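You operate a simulated robot arm through the tools that you are given. There is no shell and no other tool. Be economical: measure what you need, move in short steps, check, and stop when the job is done.

You are at the controls of a simulated robot arm. One attempt, no reset.

Task
Take the bag clip and put it on the corn slice.

It is judged by the outcome, as a careful person would: the job done as asked, and still so three seconds after it is handed in. It fails if anything else is knocked over, pushed out of place, dropped, spilled or broken.

Robot
A 6-joint arm with a two-finger parallel gripper, fixed in place. Base frame: the origin is at the foot of the arm, x ahead of it, y to its left, z up; the work surface is at about z = 0. Readings come in mm, degrees, newtons and seconds.
With the tool pointing down near the work surface it reaches from about 140 to 580 mm from the base axis. Its first joint turns from -66.0 to 66.0 degrees. Payload 2.1 kg.
Tool frame: the origin (TCP) lies between the finger pads and is the grasp point; the fingertips stand 30 mm ahead of it; z points along the fingers, y is the line along which they close. The gripper opens to 94 mm. The fingers are 28 mm wide and 10 mm thick; the gripper's body (50 by 96 mm) begins 55 mm behind the TCP.
Orientation is that of the tool frame in the base frame, as a unit quaternion [w, x, y, z]. With the fingers straight down and closing along the base's y, the tool's x points along the base's -x, its y along +y and its z along -z.

Tools
- The arm moves only by the tool jog_arm. Its argument "plan" is a list of rows, each a list of 2 entries, a list of its own where there are three numbers: the shift along the base's x, y, z in mm, then the turn about the base's z in degrees. In form: [[[x, y, z], spin], ...]. A call has 1 to 10 rows; each row is the pose to reach, as a shift and turn from the pose commanded when the call began. "hand" is the finger opening in mm, from 0 to 94, set as the call begins (left out, the last holds). Rows are played at 5 a second. More than 50 mm and 8.6 degrees between two rows, or a gripper value outside its range, and nothing of the call is played. A pose out of reach is approached as far as the arm can. The call stops where the force on the tool passes 40 N (or 10 N more than at its start, if that is more) or the arm is blocked; 0.2 s more then pass. The fingers move at their own pace (about 72 mm/s each) and stop on an object; they squeeze with about 40 N. The grip force told is the motor's: it shows also when the fingers shut on nothing. Time passes only in rows, and 0.2 s behind the last, so rows that repeat a pose let the fingers close. The reply holds the time, the measured pose of the TCP, the force on the tool along the base axes, the opening and the grip force, in the units named above and with some noise.
- Cameras (640 x 400 px; columns grow to the right, rows downward): "scene" is fixed at [54.6, -366.3, 496.7]; the picture's right is [0.79, -0.61, 0.00], its down [-0.27, -0.34, -0.90] and it looks along [0.55, 0.71, -0.44] (base axes); focal length 309 px, centre (320, 200). "wrist" rides on the gripper at [-37, 0, -58] in the tool frame; the picture's right is [0.00, -1.00, 0.00], its down [0.97, 0.00, -0.24] and it looks along [0.24, 0.00, 0.97] (tool axes); focal length 218 px, centre (320, 200).
- capture(camera): a new picture of that camera. No time passes.
- locate(camera, pixels): for up to 12 pixels [column, row] of the newest picture of that camera ("zoom" is the newest enlarged one), the place [x, y, z] in the base frame of the surface seen there, good to about 2 mm. No time passes.
- inspect(camera, box): a new picture of the part [left, top, right, bottom] of that camera's present view, enlarged. No time passes.
- job_done(): hands the job in; it is judged then, once.

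Keep the steps short. Do not move on a guess: measure, check each grasp and each placing, and mend mistakes. In all there are 60 turns and 20 pictures (those below and enlarged ones count). Leave the gripper open and the arm clear of the work at the hand-in unless told otherwise, and finish with a single line.

The tools are called as name(argument=value, ...) on one line, values as JSON. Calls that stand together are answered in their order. jog_arm: Moves the arm, as the interface text tells. Its arguments: {"type":"object","properties":{"plan":{"type":"array","items":{"type":"array"}},"hand":{"type":"number"}},"required":["plan"]} The other tools are called the same way: capture (camera) takes a picture; locate (camera, pixels) gives the place of the surface under pixels of a picture; inspect (camera, box) takes an enlarged picture of a part of a camera's view; job_done () hands the job in.

At the start:

```text
t: 0.0
tcp_pos: [271.3, 243.1, 265.1]
ee_rot: [0.001, 0.001, 1.0, 0.0]
force: [-0.3, 0.5, 0.6]
finger_gap: 94.1
grip_force: 0.1
```

scene: 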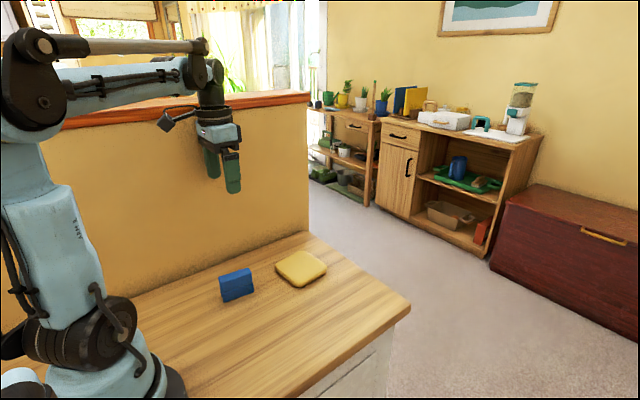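
wrist: 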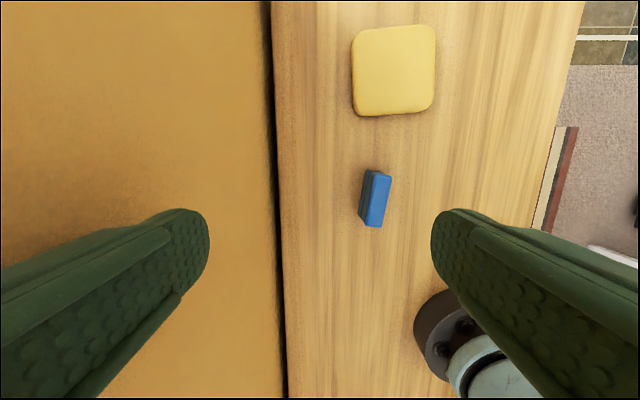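

The blue block (bag clip) is at about wrist (375,198) and the yellow slab (corn slice) at (393,70). I'll enlarge both views to measure them.

inspect(camera="scene", box=[200, 235, 344, 325])

inspect(camera="wrist", box=[280, 10, 480, 240])

locate(camera="wrist", pixels=[[372, 176], [388, 180], [378, 224], [364, 220], [377, 200], [355, 32], [432, 30], [430, 106], [360, 110], [393, 70], [340, 200], [420, 200]])

locate(camera="scene", pixels=[[222, 277], [249, 270], [252, 292], [226, 300], [237, 286], [300, 267], [280, 265], [300, 284]])

```text
4.44 times, centred on (272, 280) of scene
```

zoom: 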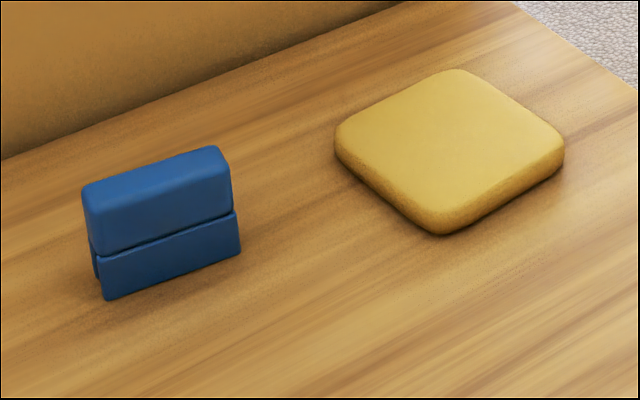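

```text
1.74 times, centred on (380, 125) of wrist
```

zoom: 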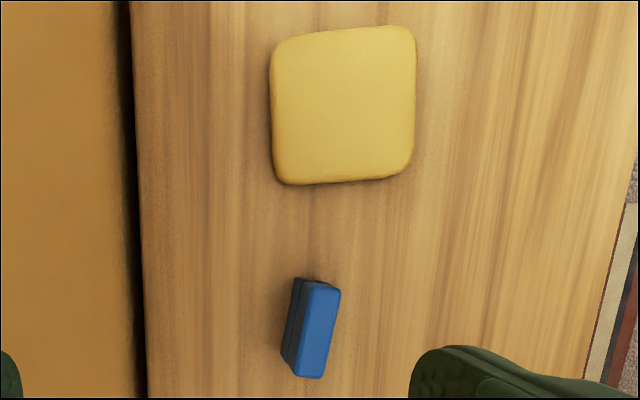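

```text
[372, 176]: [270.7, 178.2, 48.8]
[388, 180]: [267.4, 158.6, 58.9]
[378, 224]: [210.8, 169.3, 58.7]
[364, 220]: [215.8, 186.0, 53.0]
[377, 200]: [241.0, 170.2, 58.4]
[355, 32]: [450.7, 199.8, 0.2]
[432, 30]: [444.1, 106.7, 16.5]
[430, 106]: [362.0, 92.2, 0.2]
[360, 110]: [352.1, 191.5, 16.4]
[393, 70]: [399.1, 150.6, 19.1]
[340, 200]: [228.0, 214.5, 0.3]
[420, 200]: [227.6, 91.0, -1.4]
```

```text
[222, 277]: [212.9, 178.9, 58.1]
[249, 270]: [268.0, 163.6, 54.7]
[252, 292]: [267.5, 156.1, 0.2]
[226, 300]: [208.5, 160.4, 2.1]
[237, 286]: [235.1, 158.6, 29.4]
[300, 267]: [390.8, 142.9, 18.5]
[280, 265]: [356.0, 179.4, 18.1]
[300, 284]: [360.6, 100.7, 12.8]
```

The clip stands on edge, about 60 mm long and 59 mm tall. The slice's top is at z≈19. I'll measure the outline of the clip's top face in the zoom to get its angle.

locate(camera="zoom", pixels=[[312, 287], [335, 293], [319, 371], [298, 370], [324, 290], [309, 371], [306, 330], [327, 333], [293, 330], [287, 330], [299, 282], [345, 105]])

```text
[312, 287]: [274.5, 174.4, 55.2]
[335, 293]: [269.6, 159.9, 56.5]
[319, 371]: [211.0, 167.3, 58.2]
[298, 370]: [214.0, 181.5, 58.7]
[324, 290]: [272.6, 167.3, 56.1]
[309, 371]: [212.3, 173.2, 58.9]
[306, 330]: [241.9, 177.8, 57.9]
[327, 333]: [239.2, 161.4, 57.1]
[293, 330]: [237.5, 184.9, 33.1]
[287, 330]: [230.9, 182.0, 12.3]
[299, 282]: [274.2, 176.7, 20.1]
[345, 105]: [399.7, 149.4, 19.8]
```

The clip's centre is about (242, 170), and its long axis is turned about -7° from x. I'll move above it at z≈165, turned -7° and open, then look again.

jog_arm(plan=[[[-14, -36, 0], -3.5], [[-29.3, -73.1, 0], -7], [[-29.3, -73.1, -40], -7], [[-29.3, -73.1, -80], -7], [[-29.3, -73.1, -100], -7], [[-29.3, -73.1, -100], -7]], hand=94)

capture(camera="wrist")

```text
t: 1.4
tcp_pos: [244.1, 169.3, 167.2]
ee_rot: [0.001, 0.062, 0.998, 0.0]
force: [0.0, -0.1, -0.9]
finger_gap: 94.1
grip_force: 0.0
```

```text
15 pictures are left
```

wrist: 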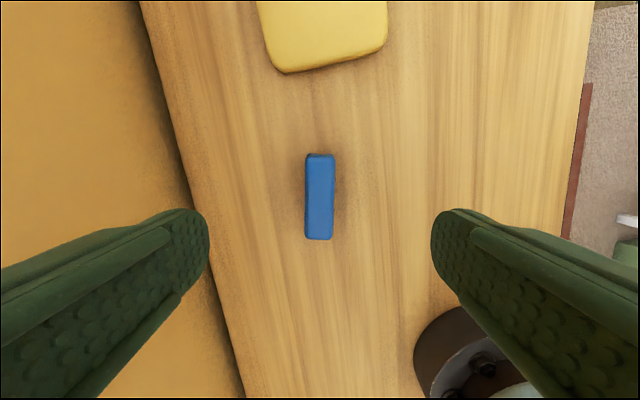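

The clip now sits upright and centred in the picture (column ~320). I'll measure its faces before going down.

locate(camera="wrist", pixels=[[309, 160], [332, 160], [308, 235], [329, 235], [308, 198], [332, 198], [320, 161], [319, 236], [319, 198], [320, 154]])

inspect(camera="wrist", box=[270, 140, 370, 250])

```text
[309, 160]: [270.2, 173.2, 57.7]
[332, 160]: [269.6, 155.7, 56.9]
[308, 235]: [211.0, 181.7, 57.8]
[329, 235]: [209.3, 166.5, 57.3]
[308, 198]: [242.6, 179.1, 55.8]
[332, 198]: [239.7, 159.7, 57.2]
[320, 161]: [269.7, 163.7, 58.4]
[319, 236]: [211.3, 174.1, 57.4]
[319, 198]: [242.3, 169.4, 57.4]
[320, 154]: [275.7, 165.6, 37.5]
```

```text
3.64 times, centred on (320, 195) of wrist
```

zoom: 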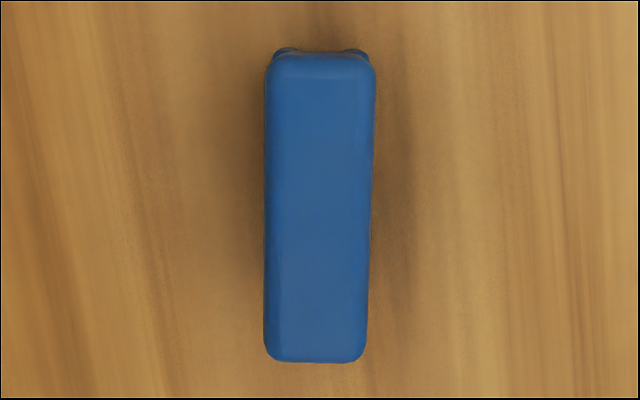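

The axis angle is about -9° and the centre (241, 169). I'll go straight down to TCP z≈47, which puts the fingertips near 17, turning 2° more.

jog_arm(plan=[[[-2, 0, -30], -2], [[-2, 0, -60], -2], [[-2, 0, -90], -2], [[-2, 0, -108], -2], [[-2, 0, -118], -2], [[-2, 0, -118], -2]])

```text
t: 2.8
tcp_pos: [241.0, 169.9, 48.0]
ee_rot: [0.002, 0.079, 0.997, 0.0]
force: [0.2, -0.1, -0.8]
finger_gap: 93.9
grip_force: 0.1
```

The TCP is at (241, 170, 48) with no contact. Now I'll close the fingers in place.

jog_arm(plan=[[[0, 0, 0], 0], [[0, 0, 0], 0], [[0, 0, 0], 0], [[0, 0, 0], 0], [[0, 0, 0], 0]], hand=8)

inspect(camera="scene", box=[160, 190, 344, 325])

```text
t: 4.0
tcp_pos: [241.4, 171.4, 49.3]
ee_rot: [0.001, 0.079, 0.997, 0.0]
force: [0.4, 0.6, 0.0]
finger_gap: 27.4
grip_force: 39.9
```

```text
2.96 times, centred on (252, 258) of scene
```

zoom: 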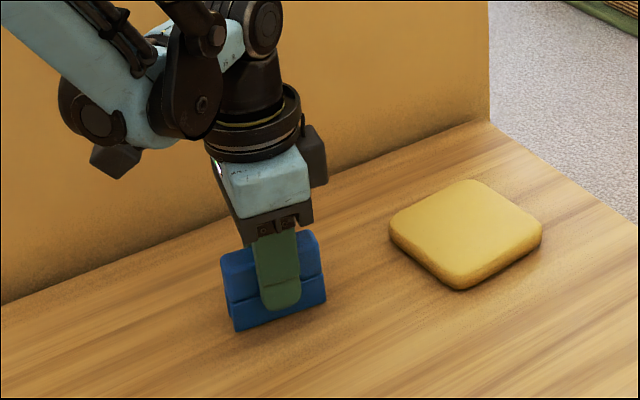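

The fingers stopped at 27 mm with 40 N on the wider lower half. I'll lift 15 mm as a test and look.

jog_arm(plan=[[[0, 0, 5], 0], [[0, 0, 15], 0], [[0, 0, 15], 0]])

inspect(camera="scene", box=[200, 240, 296, 300])

```text
t: 4.8
tcp_pos: [240.4, 170.2, 62.5]
ee_rot: [0.002, 0.079, 0.997, 0.0]
force: [-0.5, 0.7, -0.6]
finger_gap: 26.9
grip_force: 39.9
```

```text
6.67 times, centred on (248, 270) of scene
```

zoom: 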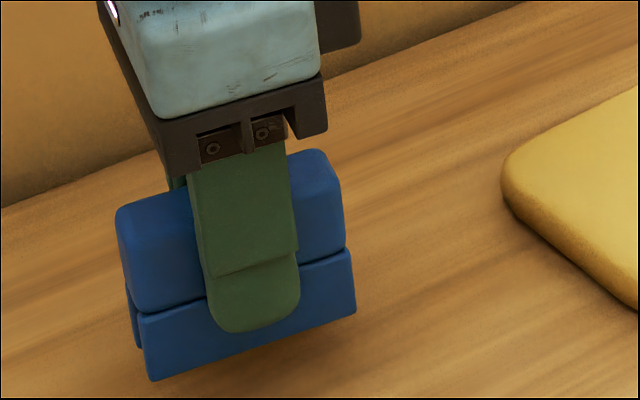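

The clip came up level and firmly held. Next I'll lift it another 45 mm and carry it over the slice centre at about (399, 149).

jog_arm(plan=[[[0, 0, 25], 0], [[0, 0, 45], 0], [[30, -4, 45], 0], [[60, -8, 45], 0], [[90, -12, 45], 0], [[120, -16, 45], 0], [[145, -19, 45], 0], [[159, -21, 45], 0], [[159, -21, 45], 0]])

capture(camera="wrist")

inspect(camera="scene", box=[228, 190, 372, 300])

```text
t: 6.8
tcp_pos: [399.9, 149.2, 106.9]
ee_rot: [0.001, 0.08, 0.997, 0.0]
force: [0.2, -0.7, -0.1]
finger_gap: 26.8
grip_force: 39.7
```

```text
11 pictures are left
```

wrist: 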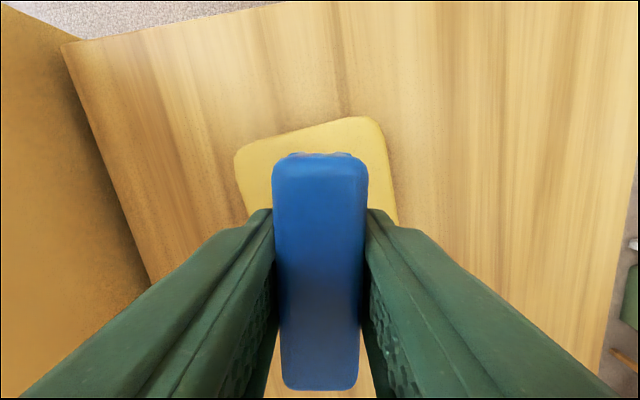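

```text
3.64 times, centred on (300, 245) of scene
```

zoom: 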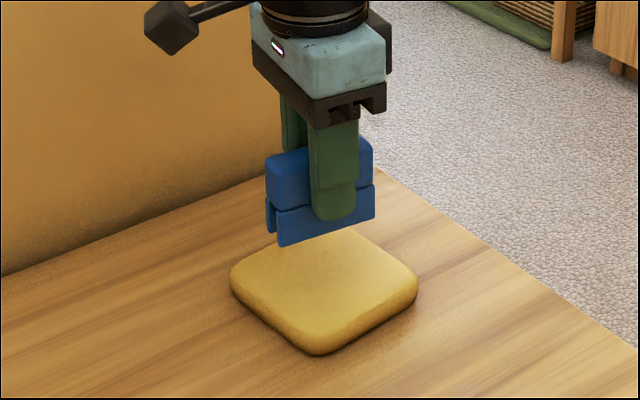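

The clip is over the slice, with its underside about 40 mm above the top. I'll lower by 37 mm, then go down in small steps to touch.

jog_arm(plan=[[[0, 0, -20], 0], [[0, 0, -32], 0], [[0, 0, -37], 0], [[0, 0, -38], 0], [[0, 0, -38], 0]])

inspect(camera="scene", box=[252, 220, 348, 295])

```text
t: 8.0
tcp_pos: [400.4, 151.3, 68.2]
ee_rot: [0.001, 0.079, 0.997, 0.0]
force: [-0.1, 0.6, 0.9]
finger_gap: 26.9
grip_force: 40.0
```

```text
5.33 times, centred on (300, 258) of scene
```

zoom: 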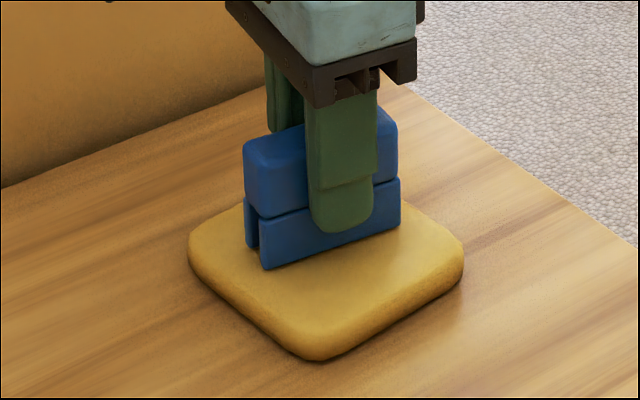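

It looks nearly in contact, with no clear force yet. I'll step down in 0.5 mm rows.

jog_arm(plan=[[[0, 0, -0.5], 0], [[0, 0, -1], 0], [[0, 0, -1.5], 0], [[0, 0, -1.5], 0]])

```text
t: 9.0
tcp_pos: [399.3, 148.4, 68.4]
ee_rot: [0.001, 0.08, 0.997, -0.001]
force: [0.1, -0.3, 1.5]
finger_gap: 26.8
grip_force: 39.4
```

The force is slightly up, at 1.5 N. I'll go down a little further to confirm contact.

jog_arm(plan=[[[0, 0, -0.5], 0], [[0, 0, -1], 0], [[0, 0, -1], 0]])

```text
t: 9.8
tcp_pos: [400.3, 150.1, 66.1]
ee_rot: [0.0, 0.079, 0.997, 0.0]
force: [-4.3, -1.3, 27.7]
finger_gap: 27.3
grip_force: 39.8
```

Contact is clear at 27.7 N. I'll back off 1 mm to ease it, so the clip isn't pressed when released.

jog_arm(plan=[[[0, 0, 0.4], 0], [[0, 0, 0.8], 0], [[0, 0, 0.8], 0]])

```text
t: 10.6
tcp_pos: [399.2, 149.5, 67.3]
ee_rot: [0.002, 0.079, 0.997, -0.001]
force: [-0.5, -0.1, 4.5]
finger_gap: 27.2
grip_force: 40.0
```

The clip rests with light contact at 4.5 N. Now I'll open the fingers in place.

jog_arm(plan=[[[0, 0, 0], 0], [[0, 0, 0], 0], [[0, 0, 0], 0], [[0, 0, 0], 0]], hand=80)

inspect(camera="scene", box=[252, 220, 348, 295])

```text
t: 11.6
tcp_pos: [400.3, 149.5, 67.7]
ee_rot: [0.001, 0.079, 0.997, 0.001]
force: [-0.3, 1.2, 0.2]
finger_gap: 80.2
grip_force: 0.1
```

```text
5.33 times, centred on (300, 258) of scene
```

zoom: 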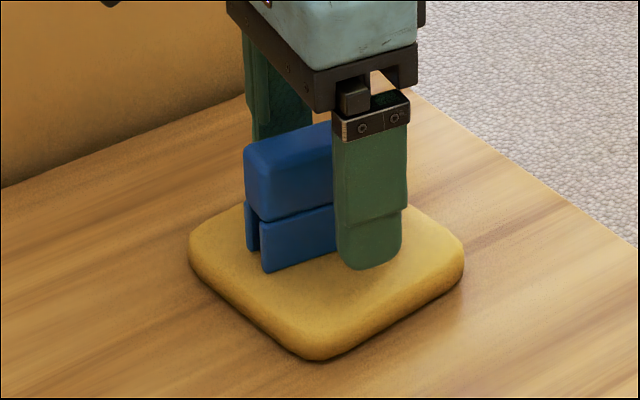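

The fingers are free and the clip stands upright on the slice. I'll retreat straight up.

jog_arm(plan=[[[0, 0, 15], 0], [[0, 0, 45], 0], [[0, 0, 85], 0], [[0, 0, 125], 0], [[0, 0, 160], 0], [[0, 0, 160], 0]])

capture(camera="scene")

capture(camera="wrist")

```text
t: 13.0
tcp_pos: [401.5, 152.3, 230.8]
ee_rot: [0.001, 0.079, 0.997, 0.0]
force: [-0.6, -0.5, 0.4]
finger_gap: 79.9
grip_force: 0.0
```

```text
7 pictures are left
```

scene: 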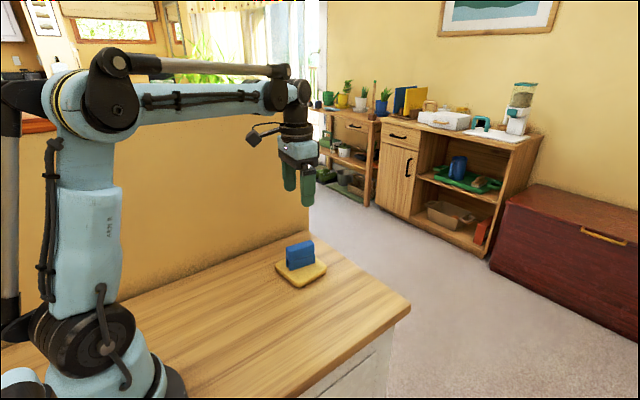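

```text
6 pictures are left
```

wrist: 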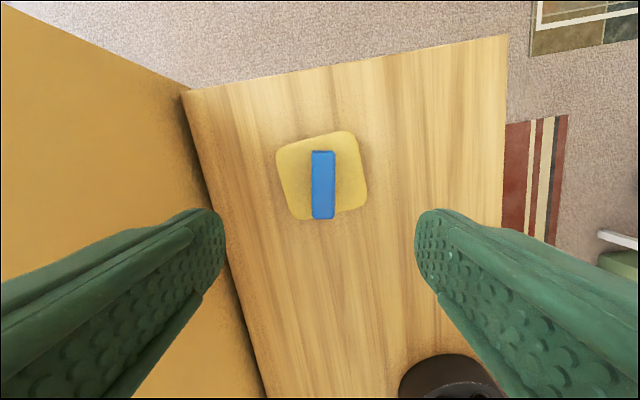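

The clip stands centred on the slice, the slice hasn't moved, and the arm is clear with the gripper open. I'm handing the job in.

job_done()

```text
The job is handed in.
```

The bag clip is standing upright on the corn slice, nothing else was moved, and the arm is clear with the gripper open.
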